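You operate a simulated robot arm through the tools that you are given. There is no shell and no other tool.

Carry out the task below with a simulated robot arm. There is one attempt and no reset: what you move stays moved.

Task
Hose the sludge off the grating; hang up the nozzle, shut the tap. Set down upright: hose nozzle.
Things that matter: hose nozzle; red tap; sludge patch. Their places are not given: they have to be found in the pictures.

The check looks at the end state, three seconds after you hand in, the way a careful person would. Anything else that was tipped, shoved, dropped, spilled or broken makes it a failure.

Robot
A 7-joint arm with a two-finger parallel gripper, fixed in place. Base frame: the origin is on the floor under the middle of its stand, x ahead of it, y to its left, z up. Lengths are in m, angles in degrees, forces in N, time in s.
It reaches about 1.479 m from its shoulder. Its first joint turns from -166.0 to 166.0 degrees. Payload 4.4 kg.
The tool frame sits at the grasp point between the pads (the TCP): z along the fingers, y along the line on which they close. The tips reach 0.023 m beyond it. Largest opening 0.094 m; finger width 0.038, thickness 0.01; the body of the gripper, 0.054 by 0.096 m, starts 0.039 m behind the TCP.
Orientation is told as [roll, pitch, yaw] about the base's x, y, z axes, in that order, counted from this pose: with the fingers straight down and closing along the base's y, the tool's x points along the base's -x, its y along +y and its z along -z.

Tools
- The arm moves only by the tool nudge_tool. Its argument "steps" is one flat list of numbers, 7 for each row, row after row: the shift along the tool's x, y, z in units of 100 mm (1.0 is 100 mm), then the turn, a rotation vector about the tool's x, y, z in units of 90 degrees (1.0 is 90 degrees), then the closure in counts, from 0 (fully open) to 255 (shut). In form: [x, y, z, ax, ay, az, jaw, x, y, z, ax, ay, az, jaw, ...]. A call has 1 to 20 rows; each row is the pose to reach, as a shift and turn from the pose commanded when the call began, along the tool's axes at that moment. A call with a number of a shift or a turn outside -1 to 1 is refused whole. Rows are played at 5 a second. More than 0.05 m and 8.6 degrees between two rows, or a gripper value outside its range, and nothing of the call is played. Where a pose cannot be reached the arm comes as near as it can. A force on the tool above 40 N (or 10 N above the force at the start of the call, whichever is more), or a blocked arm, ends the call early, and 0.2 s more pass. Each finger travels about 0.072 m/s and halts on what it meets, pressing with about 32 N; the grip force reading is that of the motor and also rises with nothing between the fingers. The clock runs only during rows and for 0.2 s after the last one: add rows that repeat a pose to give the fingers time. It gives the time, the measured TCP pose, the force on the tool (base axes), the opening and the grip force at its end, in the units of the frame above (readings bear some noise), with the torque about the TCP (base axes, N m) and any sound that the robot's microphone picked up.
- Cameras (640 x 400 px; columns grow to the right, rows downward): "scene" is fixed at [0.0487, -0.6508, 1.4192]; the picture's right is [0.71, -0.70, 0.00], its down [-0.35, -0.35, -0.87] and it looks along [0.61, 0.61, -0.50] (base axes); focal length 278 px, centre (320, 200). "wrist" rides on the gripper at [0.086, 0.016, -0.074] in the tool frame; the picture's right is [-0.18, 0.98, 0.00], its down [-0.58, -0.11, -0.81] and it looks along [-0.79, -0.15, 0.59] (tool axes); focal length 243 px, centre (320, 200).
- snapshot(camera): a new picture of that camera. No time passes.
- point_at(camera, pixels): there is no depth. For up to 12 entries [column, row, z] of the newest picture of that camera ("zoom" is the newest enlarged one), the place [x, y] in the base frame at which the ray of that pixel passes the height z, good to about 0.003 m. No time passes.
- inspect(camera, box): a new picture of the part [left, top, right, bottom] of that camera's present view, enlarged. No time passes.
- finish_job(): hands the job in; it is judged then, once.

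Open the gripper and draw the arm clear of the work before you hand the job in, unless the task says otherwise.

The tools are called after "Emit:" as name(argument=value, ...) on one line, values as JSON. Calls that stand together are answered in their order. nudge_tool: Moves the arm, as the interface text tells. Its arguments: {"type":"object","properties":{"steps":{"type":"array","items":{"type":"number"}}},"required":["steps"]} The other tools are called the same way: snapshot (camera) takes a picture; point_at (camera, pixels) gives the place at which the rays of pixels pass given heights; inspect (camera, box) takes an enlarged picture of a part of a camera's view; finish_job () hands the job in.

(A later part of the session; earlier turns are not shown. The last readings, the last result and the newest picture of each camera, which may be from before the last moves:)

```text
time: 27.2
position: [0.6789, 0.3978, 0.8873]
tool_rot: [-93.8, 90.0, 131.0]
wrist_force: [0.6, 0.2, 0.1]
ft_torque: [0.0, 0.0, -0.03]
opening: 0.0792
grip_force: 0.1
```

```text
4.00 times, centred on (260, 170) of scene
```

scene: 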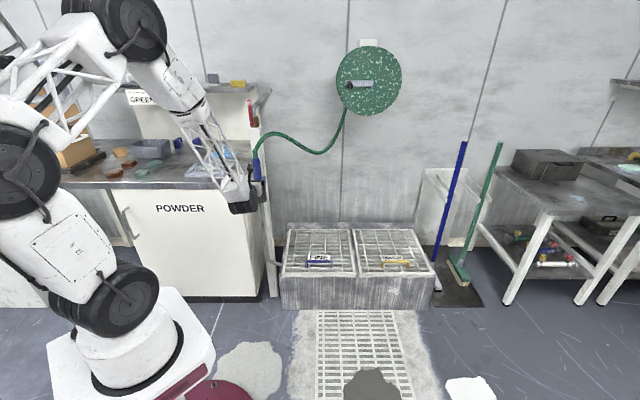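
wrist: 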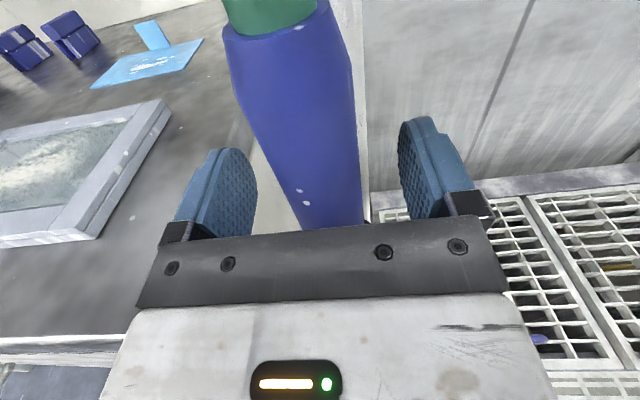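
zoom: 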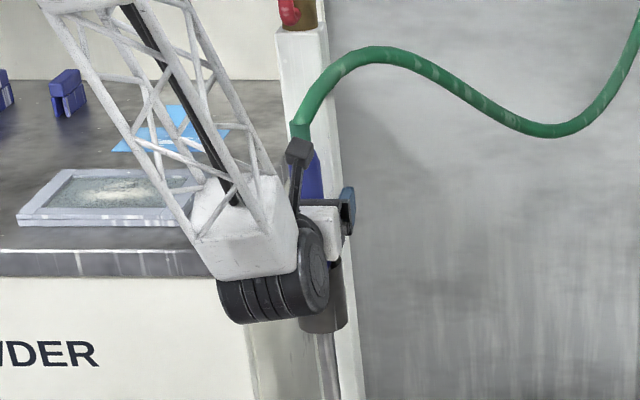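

The nozzle sits between the pads, about 3 mm right of centre. I correct that and close the gripper on it.

Emit:
nudge_tool(steps=[0, 0.02, 0, 0, 0, 0, 40, 0, 0.02, 0, 0, 0, 0, 255, 0, 0.02, 0, 0, 0, 0, 255, 0, 0.02, 0, 0, 0, 0, 255, 0, 0.02, 0, 0, 0, 0, 255, 0, 0.02, 0, 0, 0, 0, 255])

Emit:
snapshot(camera="wrist")

Emit:
snapshot(camera="scene")

```text
time: 28.6
position: [0.6802, 0.3958, 0.886]
tool_rot: [-77.3, 89.9, 147.6]
wrist_force: [0.8, 0.0, 0.0]
ft_torque: [0.0, 0.02, -0.03]
opening: 0.0332
grip_force: 32.7
```

```text
taken
```

wrist: 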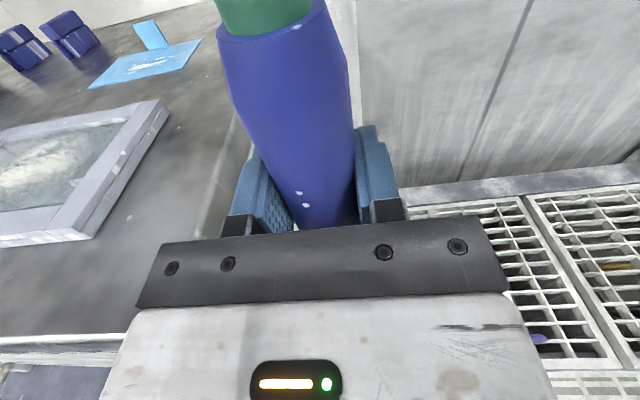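

```text
taken
```

scene: 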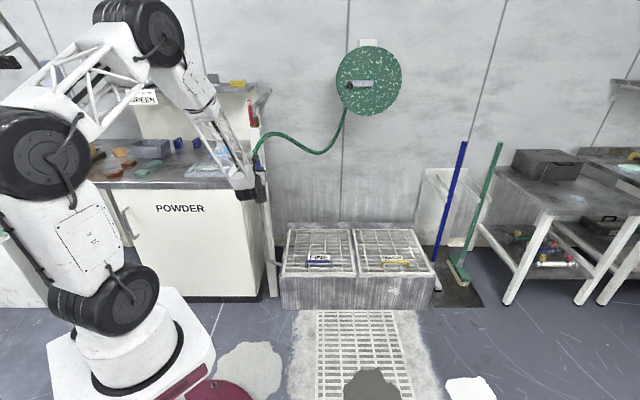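

The nozzle is held (33 mm opening, 32.7 N). I lift it straight up 80 mm in small rows, keeping below the tap stem at z≈1.09, and check whether the tip is out of the cup.

Emit:
nudge_tool(steps=[0.1, 0, 0, 0, 0, 0, 255, 0.2, 0, 0, 0, 0, 0, 255, 0.3, 0, 0, 0, 0, 0, 255, 0.4, 0, 0, 0, 0, 0, 255, 0.5, 0, 0, 0, 0, 0, 255, 0.6, 0, 0, 0, 0, 0, 255, 0.7, 0, 0, 0, 0, 0, 255, 0.8, 0, 0, 0, 0, 0, 255])

Emit:
snapshot(camera="scene")

Emit:
inspect(camera="scene", box=[200, 100, 320, 220])

Emit:
snapshot(camera="wrist")

```text
time: 30.4
position: [0.6803, 0.396, 0.9664]
tool_rot: [-83.4, 89.8, 141.4]
wrist_force: [0.6, -0.2, -2.3]
ft_torque: [-0.02, 0.04, -0.02]
opening: 0.0352
grip_force: 31.5
```

```text
taken
```

scene: 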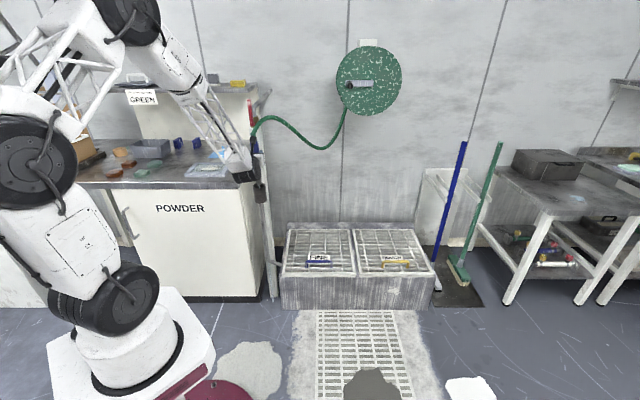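

```text
3.33 times, centred on (260, 160) of scene
```

zoom: 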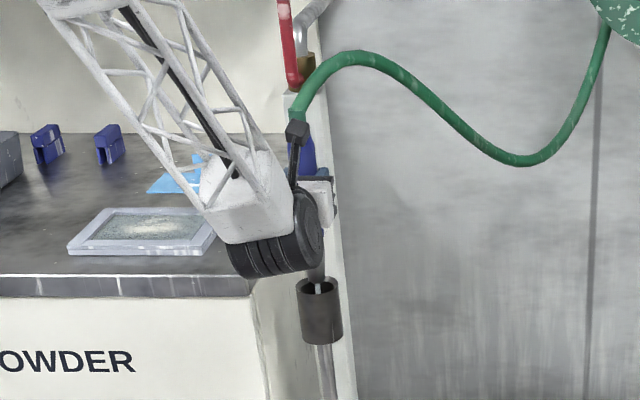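

```text
taken
```

wrist: 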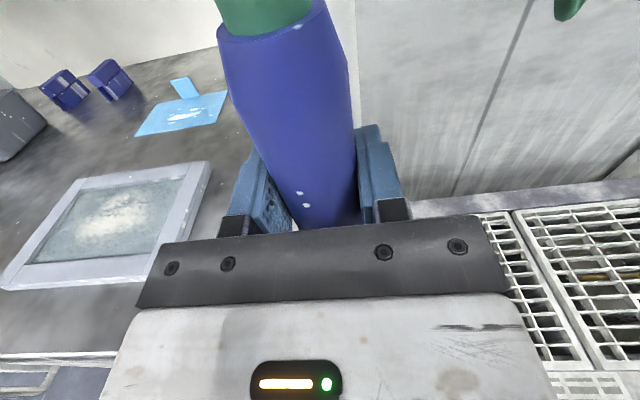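

Below the gripper there is a grey tip, and something white shows in the cup mouth at about (259,199). I enlarge that.

Emit:
inspect(camera="scene", box=[240, 165, 280, 225])

Emit:
inspect(camera="scene", box=[230, 90, 290, 170])

```text
6.67 times, centred on (260, 195) of scene
```

zoom: 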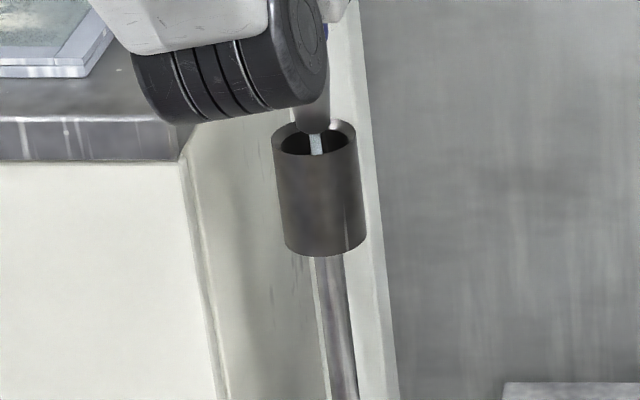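

```text
5.00 times, centred on (260, 130) of scene
```

zoom: 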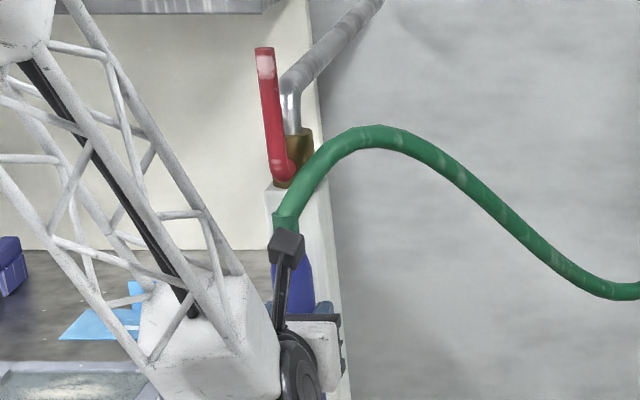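

Water is jetting from the nozzle tip into the cup, so the tap is open and the tip is right at the rim. I lift 27 mm more to clear the rim, then carry the nozzle to the right so the jet falls into the settling tank rather than on the floor.

Emit:
nudge_tool(steps=[0.1, 0, 0, 0, 0, 0, 255, 0.2, 0, 0, 0, 0, 0, 255, 0.28, 0, 0, 0, 0, 0, 255, 0.28, 0.2, 0, 0, 0, 0, 255, 0.28, 0.5, 0, 0, 0, 0, 255, 0.28, 0.8, 0, 0, 0, 0, 255, 0.28, 1.0, 0, 0, 0, 0, 255])

Emit:
snapshot(camera="scene")

Emit:
inspect(camera="scene", box=[200, 100, 360, 320])

```text
time: 32.0
position: [0.7499, 0.3255, 0.9948]
tool_rot: [-76.3, 90.0, 148.6]
wrist_force: [0.4, 0.0, -1.8]
ft_torque: [0.0, -0.03, 0.0]
opening: 0.035
grip_force: 31.9
```

```text
taken
```

scene: 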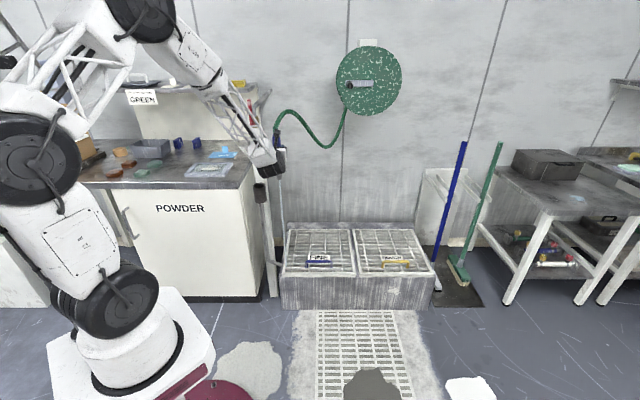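

```text
1.82 times, centred on (280, 210) of scene
```

zoom: 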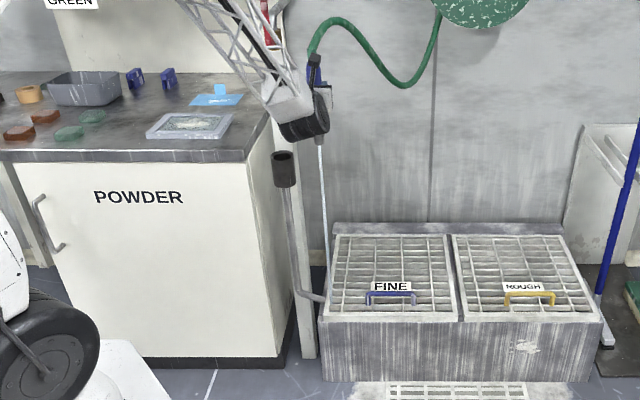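

The jet falls cleanly at the tank's left side, and the cup and tap are undisturbed. I continue right over the tank, turning the tool's heading from 45° toward 7° as I go to suit the arm.

Emit:
nudge_tool(steps=[0, 0.25, 0, -0.035, 0, 0, 255, 0, 0.5, 0, -0.07, 0, 0, 255, 0, 0.75, 0, -0.105, 0, 0, 255, 0, 1.0, 0, -0.14, 0, 0, 255])

Emit:
nudge_tool(steps=[0, 0.244, 0.055, -0.035, 0, 0, 255, 0, 0.488, 0.109, -0.07, 0, 0, 255, 0, 0.732, 0.164, -0.105, 0, 0, 255, 0, 0.976, 0.218, -0.14, 0, 0, 255])

Emit:
nudge_tool(steps=[0, 0.226, 0.106, -0.035, 0, 0, 255, 0, 0.452, 0.213, -0.07, 0, 0, 255, 0, 0.679, 0.32, -0.105, 0, 0, 255, 0, 0.905, 0.426, -0.14, 0, 0, 255])

Emit:
snapshot(camera="scene")

Emit:
snapshot(camera="wrist")

```text
time: 33.0
position: [0.8216, 0.2543, 0.9933]
tool_rot: [-64.3, 89.9, 147.7]
wrist_force: [0.1, -0.7, -2.7]
ft_torque: [-0.02, 0.02, 0.04]
opening: 0.0351
grip_force: 31.7
```

```text
time: 34.2
position: [0.9091, 0.1872, 0.9214]
tool_rot: [-10.8, 84.9, -171.1]
wrist_force: [-0.1, 1.3, -0.4]
ft_torque: [-0.01, 0.04, -0.02]
opening: 0.0351
grip_force: 31.6
stopped in row 4: the arm was blocked; the commanded pose is now the measured one
```

```text
time: 35.2
position: [0.9667, 0.1051, 0.9178]
tool_rot: [-3.6, 83.7, -170.7]
wrist_force: [0.0, -0.4, -2.3]
ft_torque: [-0.01, -0.04, 0.0]
opening: 0.0351
grip_force: 32.2
out of reach, approached as far as the arm can: row 1, 2, 3, 4
```

```text
taken
```

scene: 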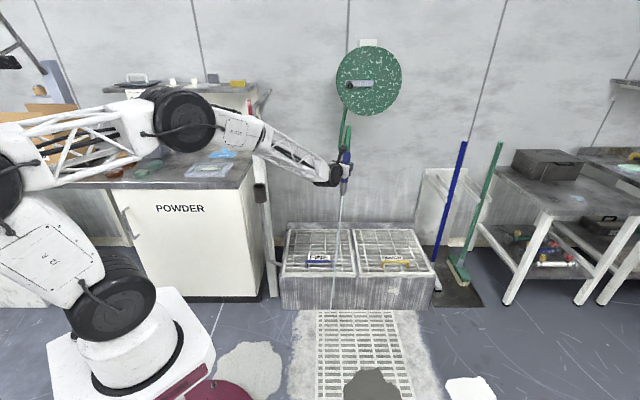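

```text
taken
```

wrist: 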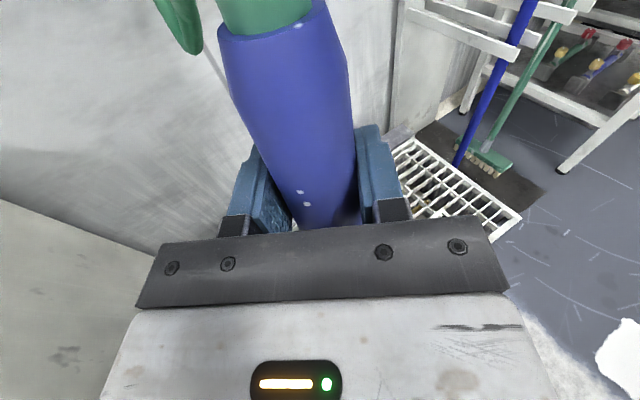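

The wrist reached an alignment limit at this far, high point, so the tool is pitched 6° down and is 75 mm lower. The jet still lands at the tank front and grating, and coming nearer and lower should relieve this. I move toward the grating (−D), go down, and re-level.

Emit:
nudge_tool(steps=[-0.246, 0.135, -0.186, 0, 0, 0, 255, -0.492, 0.269, -0.372, 0, 0.02, 0, 255, -0.738, 0.404, -0.557, 0, 0.045, 0, 255, -0.984, 0.538, -0.743, 0, 0.07, 0, 255])

Emit:
snapshot(camera="scene")

Emit:
snapshot(camera="wrist")

```text
time: 36.2
position: [0.895, 0.033, 0.8298]
tool_rot: [-113.4, 89.6, 79.6]
wrist_force: [0.9, 0.5, -1.8]
ft_torque: [-0.04, -0.02, 0.03]
opening: 0.0352
grip_force: 32.0
```

```text
taken
```

scene: 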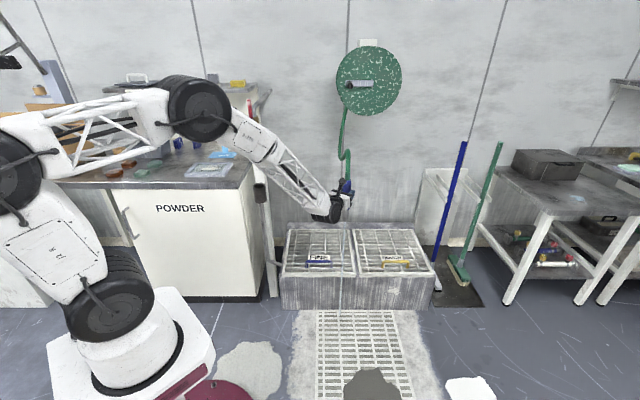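

```text
taken
```

wrist: 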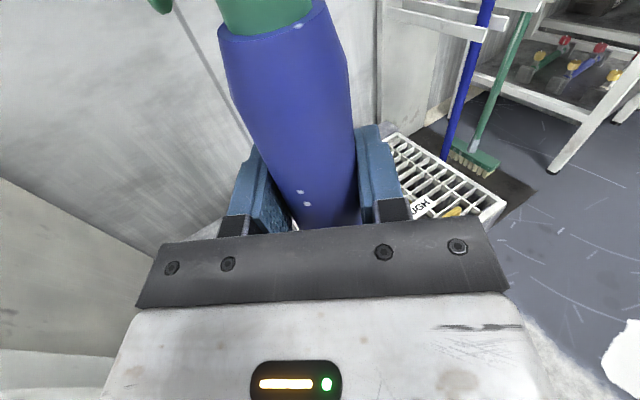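

The tool is level again at (0.895, 0.033, 0.830). I enlarge below the gripper to see whether the jet is still running.

Emit:
inspect(camera="scene", box=[270, 160, 430, 400])

Emit:
inspect(camera="scene", box=[220, 80, 300, 150])

```text
1.67 times, centred on (350, 280) of scene
```

zoom: 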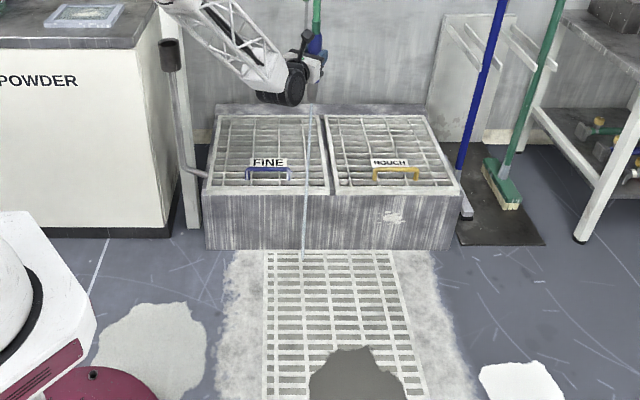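

```text
5.71 times, centred on (260, 115) of scene
```

zoom: 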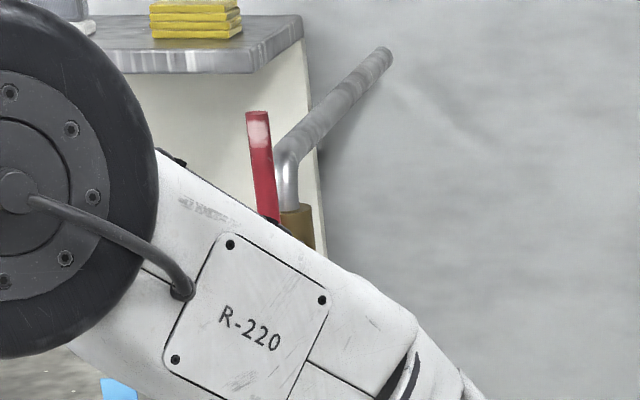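

The thin jet is visible and lands on the grating at about (339,316), and the lever is still up. I move on toward the sludge, descending and turning the heading a little each call.

Emit:
nudge_tool(steps=[-0.175, 0.223, -0.155, -0.021, 0, 0, 255, -0.35, 0.447, -0.31, -0.042, 0, 0, 255, -0.525, 0.67, -0.465, -0.064, 0, 0, 255, -0.7, 0.894, -0.62, -0.085, 0, 0, 255])

Emit:
nudge_tool(steps=[-0.175, 0.243, -0.124, -0.021, 0, 0, 255, -0.35, 0.485, -0.247, -0.042, 0, 0, 255, -0.525, 0.728, -0.37, -0.064, 0, 0, 255, -0.7, 0.97, -0.494, -0.085, 0, 0, 255])

Emit:
snapshot(camera="scene")

Emit:
snapshot(camera="wrist")

```text
time: 37.2
position: [0.8562, -0.0687, 0.759]
tool_rot: [-85.4, 89.6, 100.5]
wrist_force: [0.2, -0.6, -1.6]
ft_torque: [-0.01, 0.02, 0.02]
opening: 0.0351
grip_force: 31.8
```

```text
time: 38.2
position: [0.8147, -0.1775, 0.6886]
tool_rot: [-69.3, 89.7, 109.4]
wrist_force: [-0.3, 0.6, -3.1]
ft_torque: [0.0, 0.02, 0.03]
opening: 0.0351
grip_force: 32.4
out of reach, approached as far as the arm can: row 1, 2, 3, 4
```

```text
taken
```

scene: 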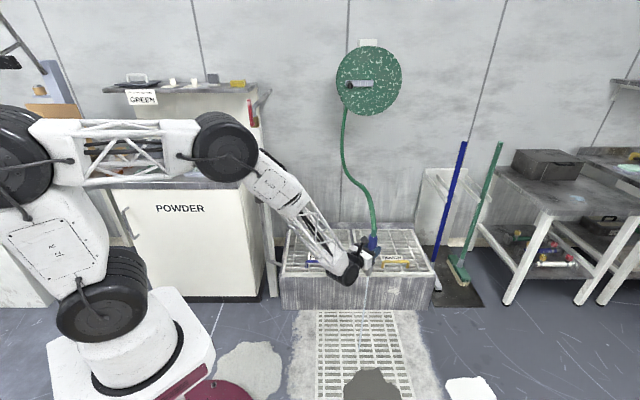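

```text
taken
```

wrist: 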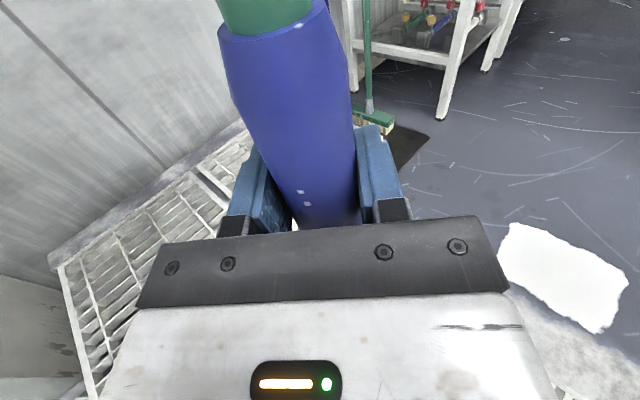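

The nozzle is now above the grating, close to the sludge. I enlarge the scene to see where the jet lands relative to the sludge edge at about (370,370).

Emit:
inspect(camera="scene", box=[280, 230, 460, 400])

Emit:
inspect(camera="wrist", box=[440, 200, 640, 400])

```text
2.35 times, centred on (370, 315) of scene
```

zoom: 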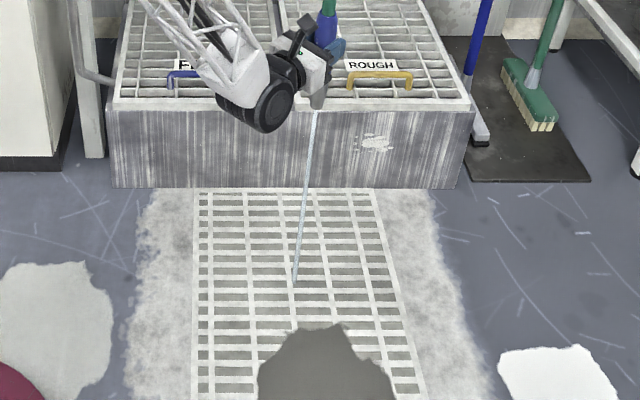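

```text
2.00 times, centred on (540, 300) of wrist
```

zoom: 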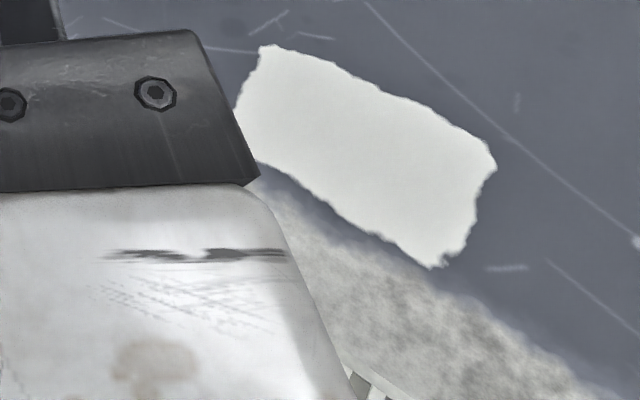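

The jet lands at about (359,349) in the scene, just above the sludge's top edge at (374,368). I convert these to floor coordinates.

Emit:
point_at(camera="scene", pixels=[[359.4, 349, 0.0], [359.4, 349, -0.05], [374, 368, 0.0], [362, 371, 0.0], [384, 374, 0.0], [349, 383, 0.0], [391, 380, 0.0], [344, 399, 0.0], [402, 399, 0.0], [373, 399, 0.0], [326, 399, 0.0], [413, 399, 0.0]])

```text
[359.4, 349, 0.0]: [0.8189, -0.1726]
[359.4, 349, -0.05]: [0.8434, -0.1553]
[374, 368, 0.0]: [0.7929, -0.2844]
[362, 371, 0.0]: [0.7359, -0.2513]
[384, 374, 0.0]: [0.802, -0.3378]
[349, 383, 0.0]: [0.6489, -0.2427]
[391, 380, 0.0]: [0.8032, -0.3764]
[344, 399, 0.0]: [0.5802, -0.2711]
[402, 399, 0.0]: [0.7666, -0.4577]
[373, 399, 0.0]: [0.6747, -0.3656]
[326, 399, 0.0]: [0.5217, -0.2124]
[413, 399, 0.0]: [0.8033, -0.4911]
```

The jet lands where expected, about 8 mm ahead of the TCP. The visible sludge spans roughly from (0.79,−0.28) to (0.58,−0.27) and (0.77,−0.46), continuing out of frame. I move the jet onto its top edge and hold briefly to see the effect.

Emit:
nudge_tool(steps=[-0.1, 0.25, -0.12, 0, 0, 0, 255, -0.2, 0.5, -0.25, 0, 0, 0, 255, -0.3, 0.75, -0.37, 0, 0, 0, 255, -0.4, 1.0, -0.5, 0, 0, 0, 255, -0.4, 1.0, -0.5, 0, 0, 0, 255, -0.4, 1.0, -0.5, 0, 0, 0, 255])

Emit:
snapshot(camera="scene")

Emit:
inspect(camera="scene", box=[280, 230, 460, 400])

```text
time: 39.6
position: [0.759, -0.2754, 0.6453]
tool_rot: [-81.7, 89.6, 96.0]
wrist_force: [0.5, -0.7, -2.6]
ft_torque: [0.01, 0.01, -0.01]
opening: 0.035
grip_force: 32.0
```

```text
taken
```

scene: 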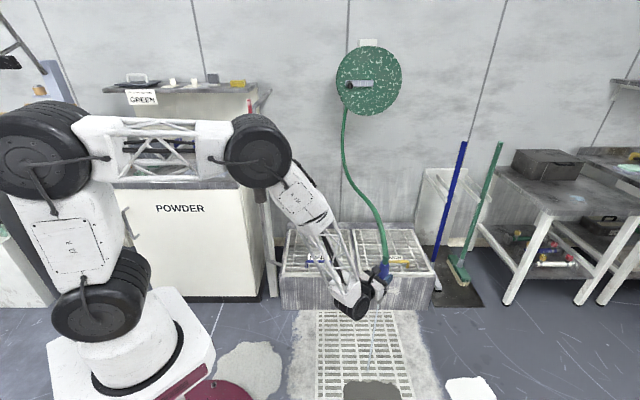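

```text
2.35 times, centred on (370, 315) of scene
```

zoom: 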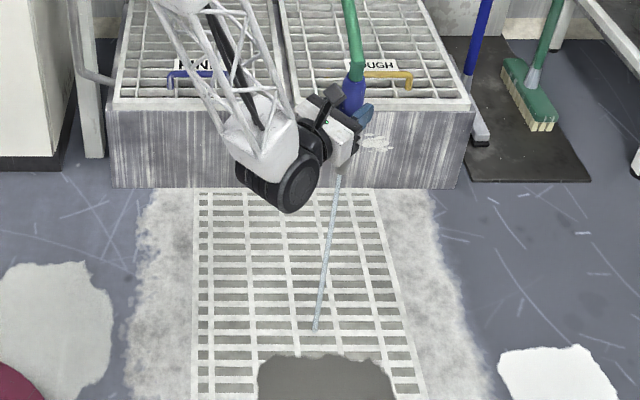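

The jet erodes the sludge: its top edge has retreated to zoom row 355 around the jet. I now sweep left–right over it in a raster, moving inward.

Emit:
nudge_tool(steps=[0, -0.072, -0.24, 0, 0, 0, 255, 0, -0.144, -0.481, 0, 0, 0, 255, 0, -0.208, -0.727, 0, 0, 0, 255, 0, -0.28, -0.968, 0, 0, 0, 255, 0, -0.103, -0.776, 0, 0, 0, 255, 0, 0.072, -0.585, 0, 0, 0, 255, 0, 0.249, -0.394, 0, 0, 0, 255, 0, 0.426, -0.202, 0, 0, 0, 255, 0, 0.602, -0.011, 0, 0, 0, 255, 0, 0.772, 0.172, 0, 0, 0, 255, 0, 0.942, 0.356, 0, 0, 0, 255, 0, 0.938, 0.087, 0, 0, 0, 255, 0, 0.935, -0.182, 0, 0, 0, 255, 0, 0.939, -0.458, 0, 0, 0, 255, 0, 0.735, -0.679, 0, 0, 0, 255, 0, 0.532, -0.899, 0, 0, 0, 255])

Emit:
snapshot(camera="scene")

Emit:
inspect(camera="scene", box=[280, 230, 460, 400])

Emit:
snapshot(camera="wrist")

```text
time: 43.0
position: [0.6674, -0.325, 0.6458]
tool_rot: [-89.8, 89.6, 88.0]
wrist_force: [0.1, 0.4, -2.0]
ft_torque: [-0.01, -0.01, -0.01]
opening: 0.0349
grip_force: 32.1
```

```text
taken
```

scene: 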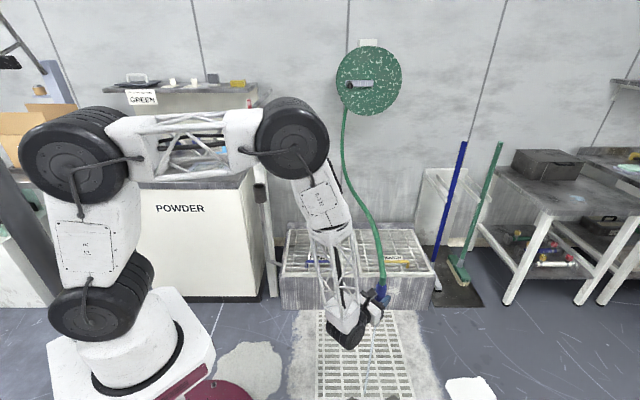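

```text
2.35 times, centred on (370, 315) of scene
```

zoom: 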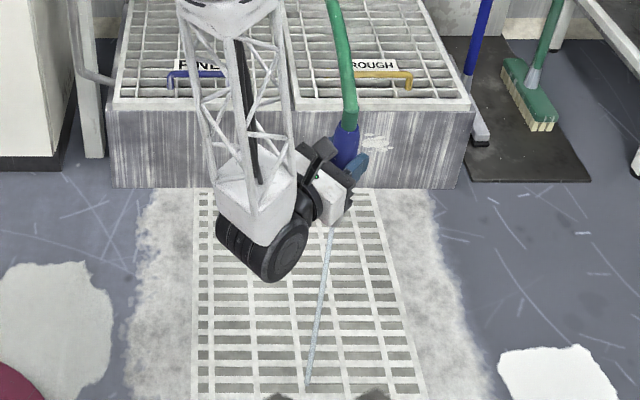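

```text
taken
```

wrist: 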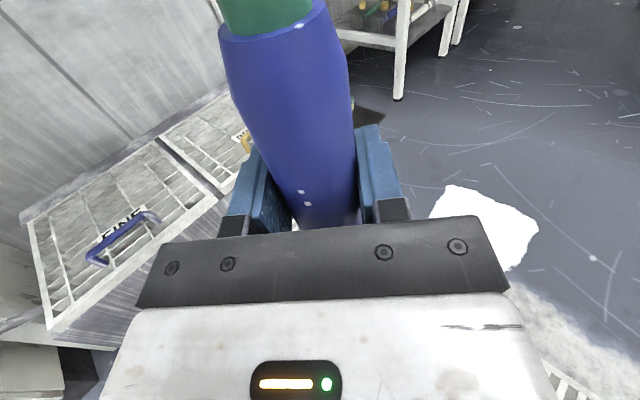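

The swept area of the grating is clean. Dark remnants show only at the bottom edge of the view, at zoom (280,397) and (375,392). I continue the raster further toward the robot side in two sweeps.

Emit:
nudge_tool(steps=[0, -0.093, -0.248, 0, 0, 0, 255, 0, -0.186, -0.496, 0, 0, 0, 255, 0, -0.278, -0.744, 0, 0, 0, 255, 0, -0.371, -0.992, 0, 0, 0, 255, 0, -0.212, -0.82, 0, 0, 0, 255, 0, -0.052, -0.646, 0, 0, 0, 255, 0, 0.107, -0.473, 0, 0, 0, 255, 0, 0.267, -0.301, 0, 0, 0, 255, 0, 0.427, -0.128, 0, 0, 0, 255, 0, 0.586, 0.044, 0, 0, 0, 255, 0, 0.746, 0.217, 0, 0, 0, 255, 0, 0.905, 0.391, 0, 0, 0, 255])

Emit:
nudge_tool(steps=[0, 0.153, 0.165, 0, 0, 0, 255, 0, 0.305, 0.331, 0, 0, 0, 255, 0, 0.458, 0.496, 0, 0, 0, 255, 0, 0.611, 0.661, 0, 0, 0, 255, 0, 0.797, 0.422, 0, 0, 0, 255, 0, 0.947, 0.215, 0, 0, 0, 255, 0, 0.791, 0.046, 0, 0, 0, 255, 0, 0.635, -0.123, 0, 0, 0, 255, 0, 0.479, -0.292, 0, 0, 0, 255, 0, 0.323, -0.462, 0, 0, 0, 255, 0, 0.166, -0.63, 0, 0, 0, 255, 0, 0.011, -0.8, 0, 0, 0, 255, 0, -0.139, -0.962, 0, 0, 0, 255])

Emit:
snapshot(camera="scene")

Emit:
snapshot(camera="wrist")

```text
time: 45.6
position: [0.7061, -0.4155, 0.6462]
tool_rot: [-81.2, 89.6, 96.6]
wrist_force: [-1.0, -0.1, -3.5]
ft_torque: [-0.02, 0.01, -0.02]
opening: 0.0351
grip_force: 32.2
```

```text
time: 48.4
position: [0.6101, -0.3978, 0.6462]
tool_rot: [-85.0, 89.6, 92.8]
wrist_force: [-0.2, -0.2, -2.5]
ft_torque: [-0.01, 0.04, 0.0]
opening: 0.0351
grip_force: 31.9
```

```text
taken
```

scene: 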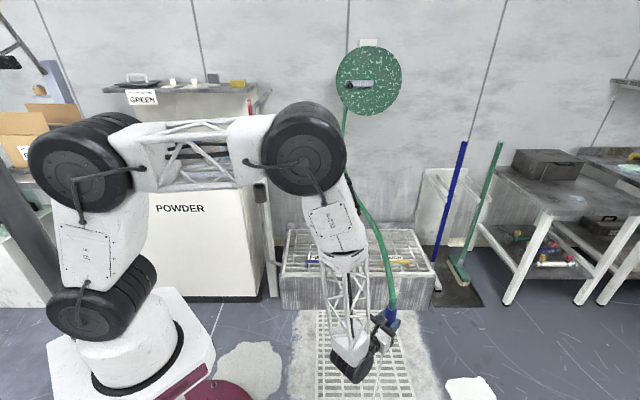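

```text
taken
```

wrist: 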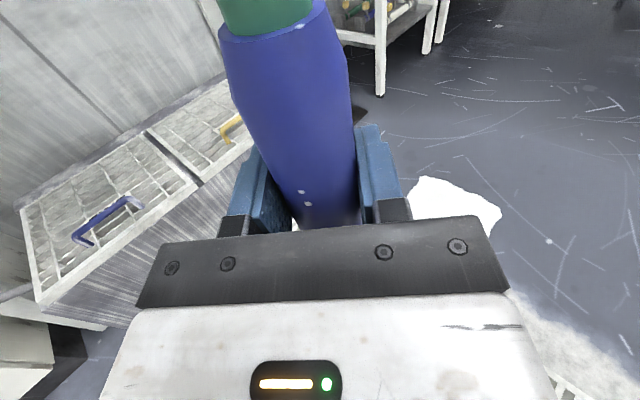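

The arm tracks well and the visible area is clear. I continue with two more sweeps at smaller D, covering the part hidden below the scene picture.

Emit:
nudge_tool(steps=[0, -0.163, -0.177, 0, 0, 0, 255, 0, -0.326, -0.353, 0, 0, 0, 255, 0, -0.489, -0.529, 0, 0, 0, 255, 0, -0.652, -0.706, 0, 0, 0, 255, 0, -0.815, -0.883, 0, 0, 0, 255, 0, -0.544, -0.928, 0, 0, 0, 255, 0, -0.28, -0.968, 0, 0, 0, 255, 0, -0.103, -0.776, 0, 0, 0, 255, 0, 0.072, -0.585, 0, 0, 0, 255, 0, 0.249, -0.394, 0, 0, 0, 255, 0, 0.426, -0.202, 0, 0, 0, 255, 0, 0.602, -0.011, 0, 0, 0, 255, 0, 0.772, 0.172, 0, 0, 0, 255, 0, 0.942, 0.356, 0, 0, 0, 255])

Emit:
nudge_tool(steps=[0, 0.158, 0.172, 0, 0, 0, 255, 0, 0.317, 0.343, 0, 0, 0, 255, 0, 0.475, 0.515, 0, 0, 0, 255, 0, 0.678, 0.328, 0, 0, 0, 255, 0, 0.88, 0.141, 0, 0, 0, 255, 0, 0.71, -0.043, 0, 0, 0, 255, 0, 0.54, -0.227, 0, 0, 0, 255, 0, 0.371, -0.411, 0, 0, 0, 255, 0, 0.201, -0.594, 0, 0, 0, 255, 0, 0.031, -0.778, 0, 0, 0, 255, 0, -0.139, -0.962, 0, 0, 0, 255])

Emit:
snapshot(camera="scene")

Emit:
snapshot(camera="wrist")

```text
time: 51.4
position: [0.6416, -0.493, 0.646]
tool_rot: [-81.7, 89.6, 96.2]
wrist_force: [0.9, 0.1, -2.2]
ft_torque: [0.01, 0.04, 0.01]
opening: 0.0349
grip_force: 31.7
```

```text
time: 53.8
position: [0.5452, -0.4768, 0.6473]
tool_rot: [-81.8, 89.6, 96.0]
wrist_force: [0.8, -0.1, -2.8]
ft_torque: [0.03, -0.03, 0.04]
opening: 0.0352
grip_force: 32.1
```

```text
taken
```

scene: 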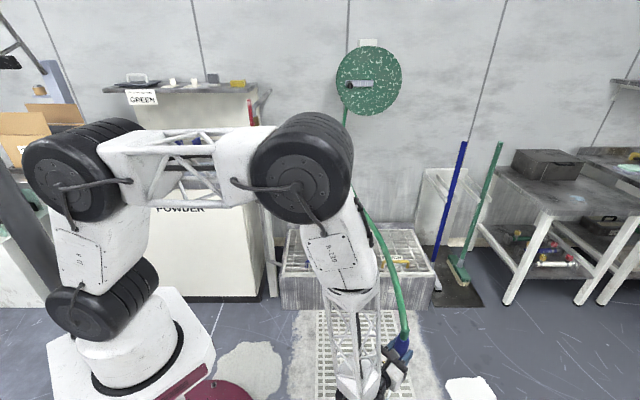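

```text
taken
```

wrist: 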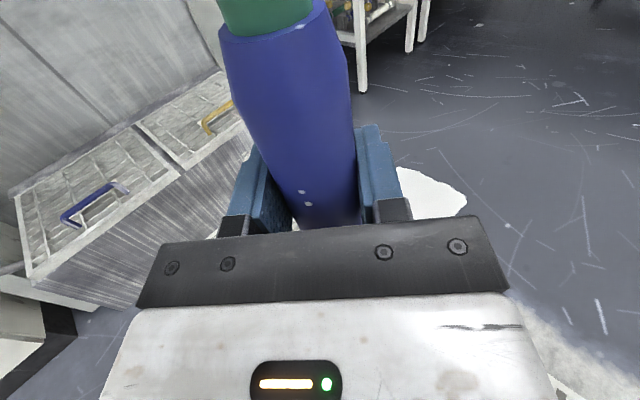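

By my fit the sludge was a disc of about 0.14 m radius centred near D 0.21, L 0.735, so it should end near D≈0.06. I make one last safety sweep at D≈0.05 and 0.01.

Emit:
nudge_tool(steps=[0, -0.163, -0.177, 0, 0, 0, 255, 0, -0.326, -0.353, 0, 0, 0, 255, 0, -0.489, -0.529, 0, 0, 0, 255, 0, -0.652, -0.706, 0, 0, 0, 255, 0, -0.815, -0.883, 0, 0, 0, 255, 0, -0.544, -0.928, 0, 0, 0, 255, 0, -0.28, -0.968, 0, 0, 0, 255, 0, -0.103, -0.776, 0, 0, 0, 255, 0, 0.072, -0.585, 0, 0, 0, 255, 0, 0.249, -0.394, 0, 0, 0, 255, 0, 0.426, -0.202, 0, 0, 0, 255, 0, 0.602, -0.011, 0, 0, 0, 255, 0, 0.772, 0.172, 0, 0, 0, 255, 0, 0.942, 0.356, 0, 0, 0, 255])

Emit:
snapshot(camera="wrist")

Emit:
snapshot(camera="scene")

```text
time: 56.8
position: [0.5786, -0.5708, 0.6468]
tool_rot: [-78.5, 89.7, 99.3]
wrist_force: [0.4, 0.7, -3.0]
ft_torque: [0.01, 0.0, -0.02]
opening: 0.0352
grip_force: 32.3
```

```text
taken
```

wrist: 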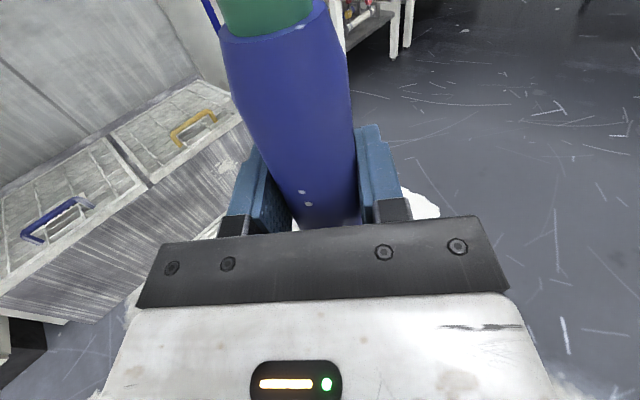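

```text
taken
```

scene: 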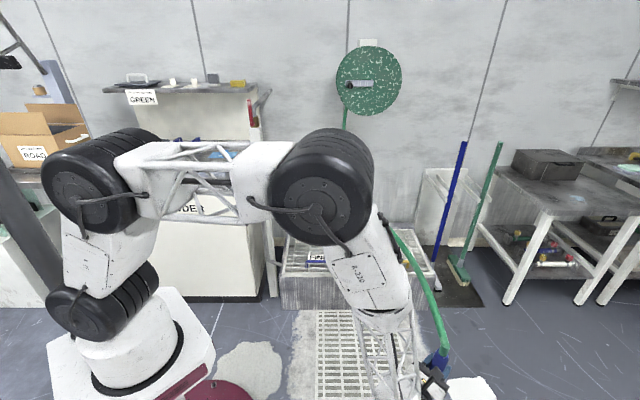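

I carry the nozzle back across the sludge area, giving it one more rinse, and move toward +y. From there the wrist camera's lower-right corner can see the part of the grating the scene camera cannot.

Emit:
nudge_tool(steps=[0, -0.25, 0.14, 0, 0, 0, 255, 0, -0.5, 0.28, 0, 0, 0, 255, 0, -0.75, 0.42, 0, 0, 0, 255, 0, -1.0, 0.56, 0, 0, 0, 255])

Emit:
nudge_tool(steps=[0, -0.25, 0.04, 0, 0, 0, 255, 0, -0.5, 0.08, 0, 0, 0, 255, 0, -0.75, 0.12, 0, 0, 0, 255, 0, -1.0, 0.16, 0, 0, 0, 255])

Emit:
nudge_tool(steps=[0, -0.25, -0.06, 0, 0, 0, 255, 0, -0.5, -0.12, 0, 0, 0, 255, 0, -0.75, -0.18, 0, 0, 0, 255, 0, -1.0, -0.24, 0, 0, 0, 255])

Emit:
nudge_tool(steps=[0, -0.25, -0.06, 0, 0, 0, 255, 0, -0.5, -0.12, 0, 0, 0, 255, 0, -0.75, -0.18, 0, 0, 0, 255, 0, -1.0, -0.24, 0, 0, 0, 255])

Emit:
snapshot(camera="wrist")

Emit:
snapshot(camera="scene")

```text
time: 57.8
position: [0.6381, -0.4749, 0.6445]
tool_rot: [-83.6, 89.6, 94.1]
wrist_force: [0.2, -0.4, -2.7]
ft_torque: [0.0, 0.04, -0.01]
opening: 0.0352
grip_force: 31.8
```

```text
time: 58.8
position: [0.6566, -0.3748, 0.6442]
tool_rot: [-83.4, 89.6, 94.4]
wrist_force: [0.1, 0.1, -2.5]
ft_torque: [-0.01, -0.02, 0.0]
opening: 0.0353
grip_force: 31.7
```

```text
time: 59.8
position: [0.635, -0.2773, 0.6476]
tool_rot: [-83.2, 89.6, 94.4]
wrist_force: [-0.1, 0.0, -2.9]
ft_torque: [-0.02, 0.03, 0.03]
opening: 0.035
grip_force: 31.6
```

```text
time: 60.8
position: [0.6168, -0.1743, 0.6471]
tool_rot: [-89.4, 89.6, 88.2]
wrist_force: [-0.4, 0.1, -2.0]
ft_torque: [0.03, 0.0, -0.01]
opening: 0.0351
grip_force: 31.8
```

```text
taken
```

wrist: 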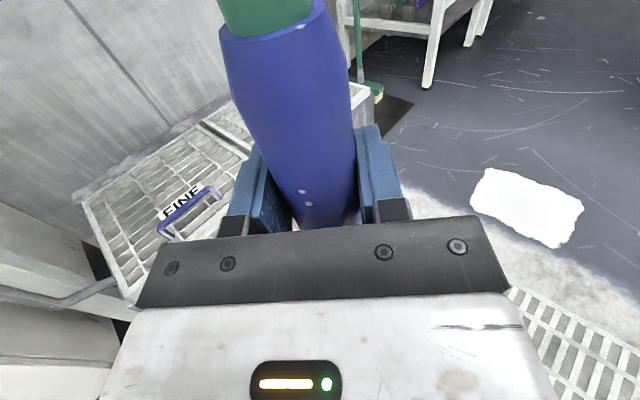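

```text
taken
```

scene: 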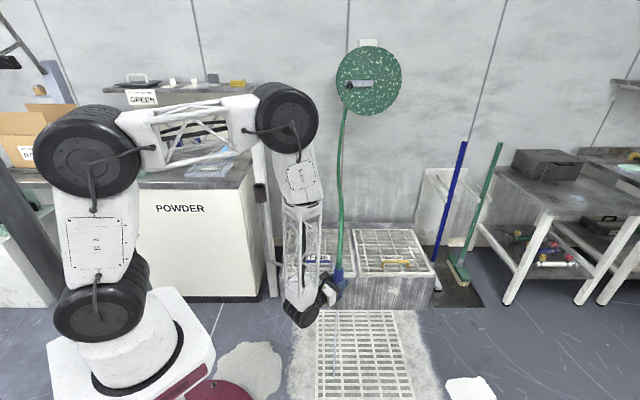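

The scene view is clean down to its bottom edge, and the wrist corner shows clean grating. I step further in +y to see the hidden part.

Emit:
nudge_tool(steps=[0, -0.25, -0.05, 0, 0, 0, 255, 0, -0.5, -0.1, 0, 0, 0, 255, 0, -0.75, -0.15, 0, 0, 0, 255, 0, -1.0, -0.2, 0, 0, 0, 255])

Emit:
inspect(camera="wrist", box=[480, 200, 640, 400])

Emit:
nudge_tool(steps=[0, -0.25, 0, 0, 0, 0, 255, 0, -0.5, 0, 0, 0, 0, 255, 0, -0.75, 0, 0, 0, 0, 255, 0, -1.0, 0, 0, 0, 0, 255])

Emit:
snapshot(camera="wrist")

Emit:
inspect(camera="wrist", box=[480, 200, 640, 400])

Emit:
inspect(camera="scene", box=[220, 220, 480, 400])

```text
time: 61.8
position: [0.6127, -0.1481, 0.6494]
tool_rot: [-81.2, 89.6, 96.6]
wrist_force: [0.2, -0.3, -3.2]
ft_torque: [-0.01, -0.02, -0.01]
opening: 0.0351
grip_force: 32.4
out of reach, approached as far as the arm can: row 2, 3, 4
```

```text
2.00 times, centred on (560, 300) of wrist
```

zoom: 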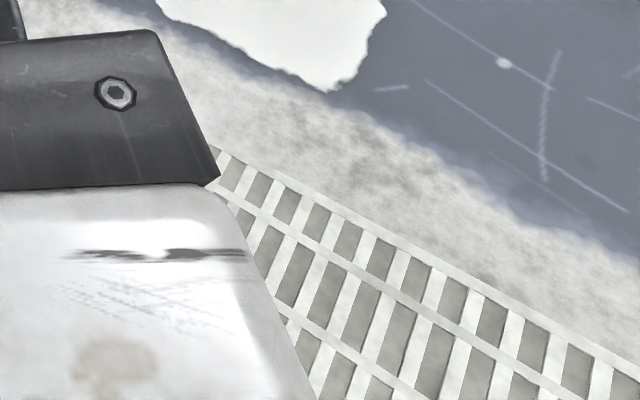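

```text
time: 62.8
position: [0.6132, -0.1479, 0.648]
tool_rot: [-81.6, 89.7, 96.1]
wrist_force: [0.8, -0.5, -2.2]
ft_torque: [0.01, 0.0, 0.03]
opening: 0.0351
grip_force: 31.9
out of reach, approached as far as the arm can: row 1, 2, 3, 4
```

```text
taken
```

wrist: 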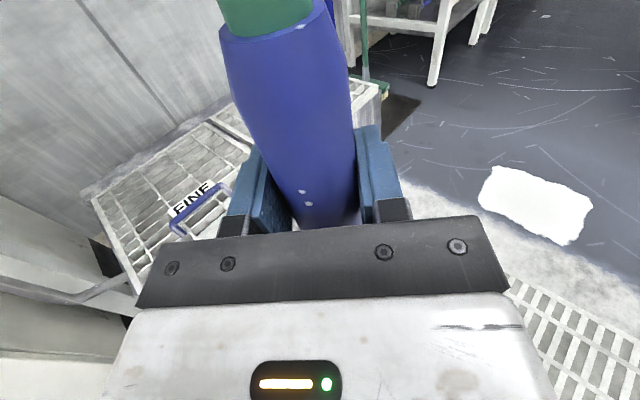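

```text
2.00 times, centred on (560, 300) of wrist
```

zoom: 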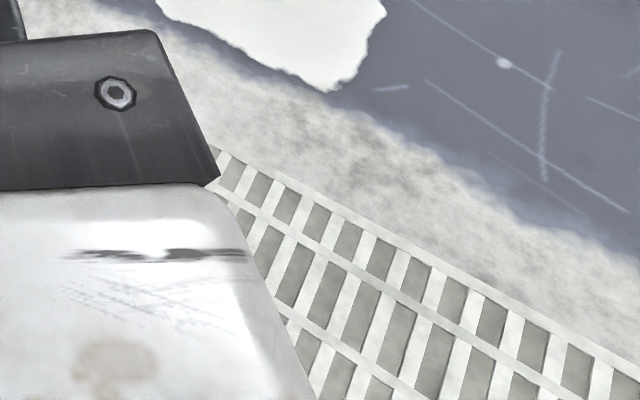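

```text
2.22 times, centred on (350, 310) of scene
```

zoom: 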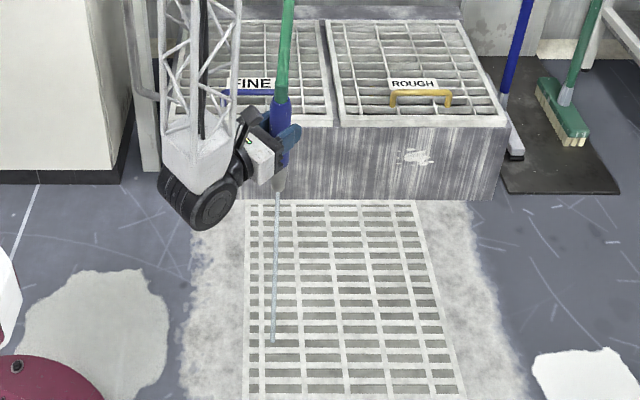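

Further +y is at a wrist limit unless the heading turns left as well. I check which floor area the visible corner covers.

Emit:
point_at(camera="wrist", pixels=[[639, 399, 0.0], [560, 399, 0.0], [600, 340, 0.0], [540, 320, 0.0], [639, 300, 0.0], [520, 280, 0.0]])

```text
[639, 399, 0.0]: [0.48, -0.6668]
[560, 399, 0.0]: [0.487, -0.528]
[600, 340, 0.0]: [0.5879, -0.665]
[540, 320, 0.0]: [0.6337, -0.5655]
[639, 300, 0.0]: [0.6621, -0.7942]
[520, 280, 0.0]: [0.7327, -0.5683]
```

That corner covers D≲0.05, which is clean. I lower the nozzle here in stages so the same corner view scans the remaining hidden strip.

Emit:
nudge_tool(steps=[-0.33, 0, 0, 0, 0, 0, 255, -0.67, 0, 0, 0, 0, 0, 255, -1.0, 0, 0, 0, 0, 0, 255])

Emit:
nudge_tool(steps=[-0.33, 0, 0, 0, 0, 0, 255, -0.67, 0, 0, 0, 0, 0, 255, -1.0, 0, 0, 0, 0, 0, 255])

Emit:
snapshot(camera="wrist")

Emit:
point_at(camera="wrist", pixels=[[639, 399, 0.0], [560, 399, 0.0], [600, 340, 0.0], [540, 320, 0.0], [639, 300, 0.0], [520, 280, 0.0]])

```text
time: 63.6
position: [0.6123, -0.1454, 0.5481]
tool_rot: [-90.0, 89.7, 87.7]
wrist_force: [0.8, -0.1, -2.6]
ft_torque: [-0.02, 0.0, -0.01]
opening: 0.0349
grip_force: 32.1
```

```text
time: 64.4
position: [0.6113, -0.1445, 0.4475]
tool_rot: [-88.3, 89.7, 89.4]
wrist_force: [0.5, -0.7, -3.0]
ft_torque: [-0.01, 0.01, -0.02]
opening: 0.0351
grip_force: 32.1
```

```text
taken
```

wrist: 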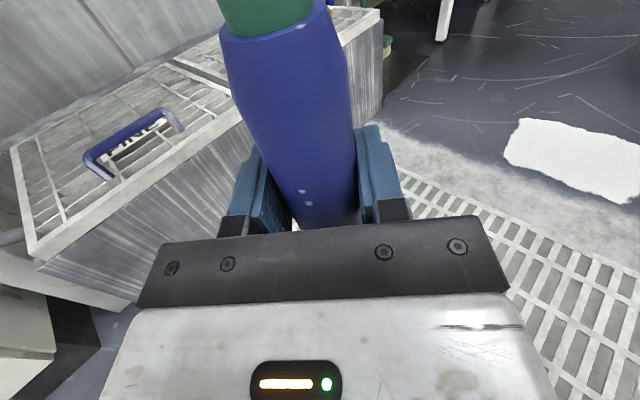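

```text
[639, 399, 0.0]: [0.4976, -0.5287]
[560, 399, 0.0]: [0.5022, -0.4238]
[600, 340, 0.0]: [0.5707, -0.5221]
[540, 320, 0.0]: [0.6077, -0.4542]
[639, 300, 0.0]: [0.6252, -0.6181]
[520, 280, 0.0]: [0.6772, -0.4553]
```

The grating seen here, covering D≈0.05–0.16, is clean. I lower one last step to see the remaining strip.

Emit:
nudge_tool(steps=[-0.33, 0, 0, 0, 0, 0, 255, -0.67, 0, 0, 0, 0, 0, 255, -1.0, 0, 0, 0, 0, 0, 255])

Emit:
snapshot(camera="wrist")

Emit:
point_at(camera="wrist", pixels=[[639, 399, 0.0], [560, 399, 0.0], [600, 340, 0.0], [540, 320, 0.0], [639, 300, 0.0], [520, 280, 0.0]])

Emit:
inspect(camera="wrist", box=[400, 150, 640, 400])

```text
time: 65.2
position: [0.6128, -0.1441, 0.3492]
tool_rot: [-87.0, 89.6, 90.6]
wrist_force: [0.6, -0.2, -3.0]
ft_torque: [-0.01, -0.04, 0.0]
opening: 0.0353
grip_force: 31.7
```

```text
taken
```

wrist: 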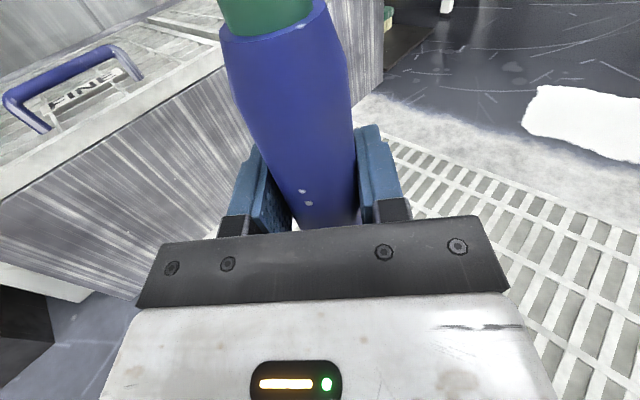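

```text
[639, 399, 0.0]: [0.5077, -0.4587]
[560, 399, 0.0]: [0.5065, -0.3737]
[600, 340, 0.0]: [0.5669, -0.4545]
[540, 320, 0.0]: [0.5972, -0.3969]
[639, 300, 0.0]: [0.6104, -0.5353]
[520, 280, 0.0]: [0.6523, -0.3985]
```

```text
1.60 times, centred on (520, 275) of wrist
```

zoom: 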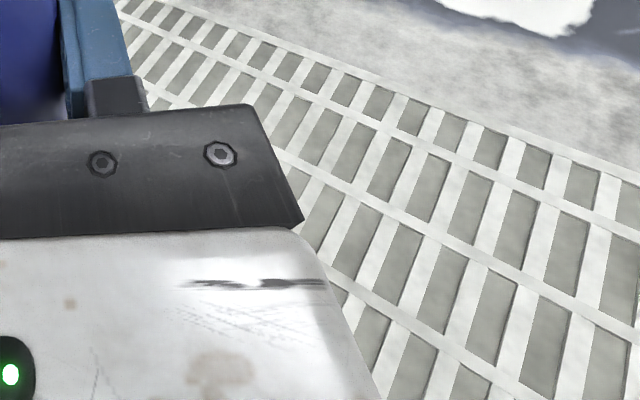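

Everything visible is clean. I take one final 70 mm lower look for the last left strip around L 0.6–0.68.

Emit:
nudge_tool(steps=[-0.35, 0, 0, 0, 0, 0, 255, -0.7, 0, 0, 0, 0, 0, 255])

Emit:
inspect(camera="wrist", box=[400, 150, 640, 400])

Emit:
snapshot(camera="scene")

```text
time: 65.8
position: [0.6097, -0.1427, 0.277]
tool_rot: [-90.6, 89.6, 87.3]
wrist_force: [-0.4, 0.1, -2.6]
ft_torque: [-0.01, -0.03, 0.04]
opening: 0.0351
grip_force: 32.0
```

```text
1.60 times, centred on (520, 275) of wrist
```

zoom: 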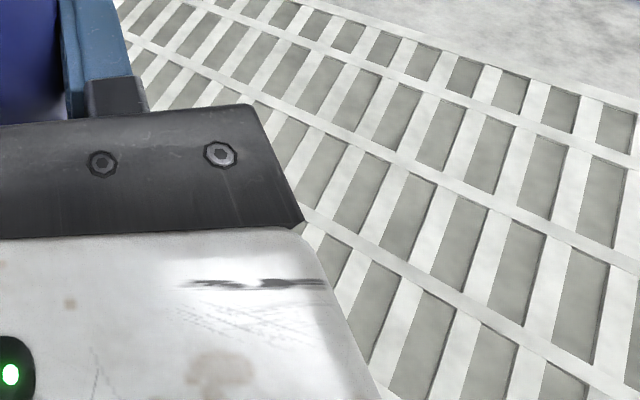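

```text
taken
```

scene: 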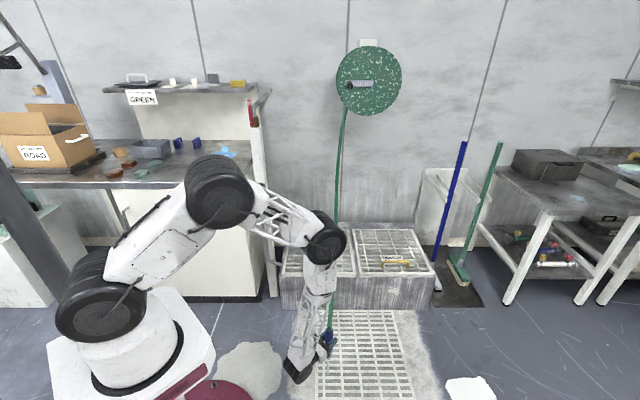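

The whole grating is clean. I now raise the nozzle back up with the jet staying over the grating, while turning the heading left toward the cup orientation.

Emit:
nudge_tool(steps=[0.31, -0.07, 0.04, 0.016, 0, 0, 255, 0.62, -0.14, 0.08, 0.032, 0, 0, 255, 0.933, -0.211, 0.118, 0.047, 0, 0, 255])

Emit:
nudge_tool(steps=[0.31, -0.067, 0.044, 0.016, 0, 0, 255, 0.62, -0.134, 0.088, 0.032, 0, 0, 255, 0.933, -0.202, 0.133, 0.047, 0, 0, 255])

Emit:
nudge_tool(steps=[0.31, -0.064, 0.049, 0.016, 0, 0, 255, 0.62, -0.128, 0.098, 0.032, 0, 0, 255, 0.933, -0.192, 0.148, 0.047, 0, 0, 255])

Emit:
nudge_tool(steps=[0.31, -0.06, 0.054, 0.016, 0, 0, 255, 0.62, -0.12, 0.107, 0.032, 0, 0, 255, 0.933, -0.18, 0.161, 0.047, 0, 0, 255])

Emit:
snapshot(camera="scene")

```text
time: 66.6
position: [0.6243, -0.1234, 0.3718]
tool_rot: [-83.5, 89.6, 98.4]
wrist_force: [-0.2, -0.8, -2.0]
ft_torque: [0.01, 0.0, 0.0]
opening: 0.0351
grip_force: 32.1
```

```text
time: 67.4
position: [0.6363, -0.1051, 0.4659]
tool_rot: [-83.0, 89.6, 103.1]
wrist_force: [-0.1, -0.6, -2.5]
ft_torque: [0.0, 0.0, -0.01]
opening: 0.035
grip_force: 32.3
```

```text
time: 68.2
position: [0.6481, -0.0855, 0.5587]
tool_rot: [-87.1, 89.6, 103.3]
wrist_force: [-0.3, -0.8, -3.1]
ft_torque: [0.01, -0.02, -0.02]
opening: 0.0351
grip_force: 31.7
```

```text
time: 69.0
position: [0.6603, -0.0654, 0.6518]
tool_rot: [-94.7, 89.6, 100.1]
wrist_force: [0.3, -0.4, -2.2]
ft_torque: [0.0, -0.03, 0.02]
opening: 0.0352
grip_force: 32.1
```

```text
taken
```

scene: 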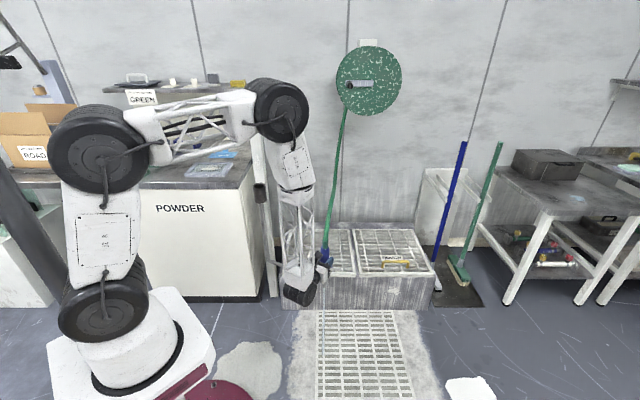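

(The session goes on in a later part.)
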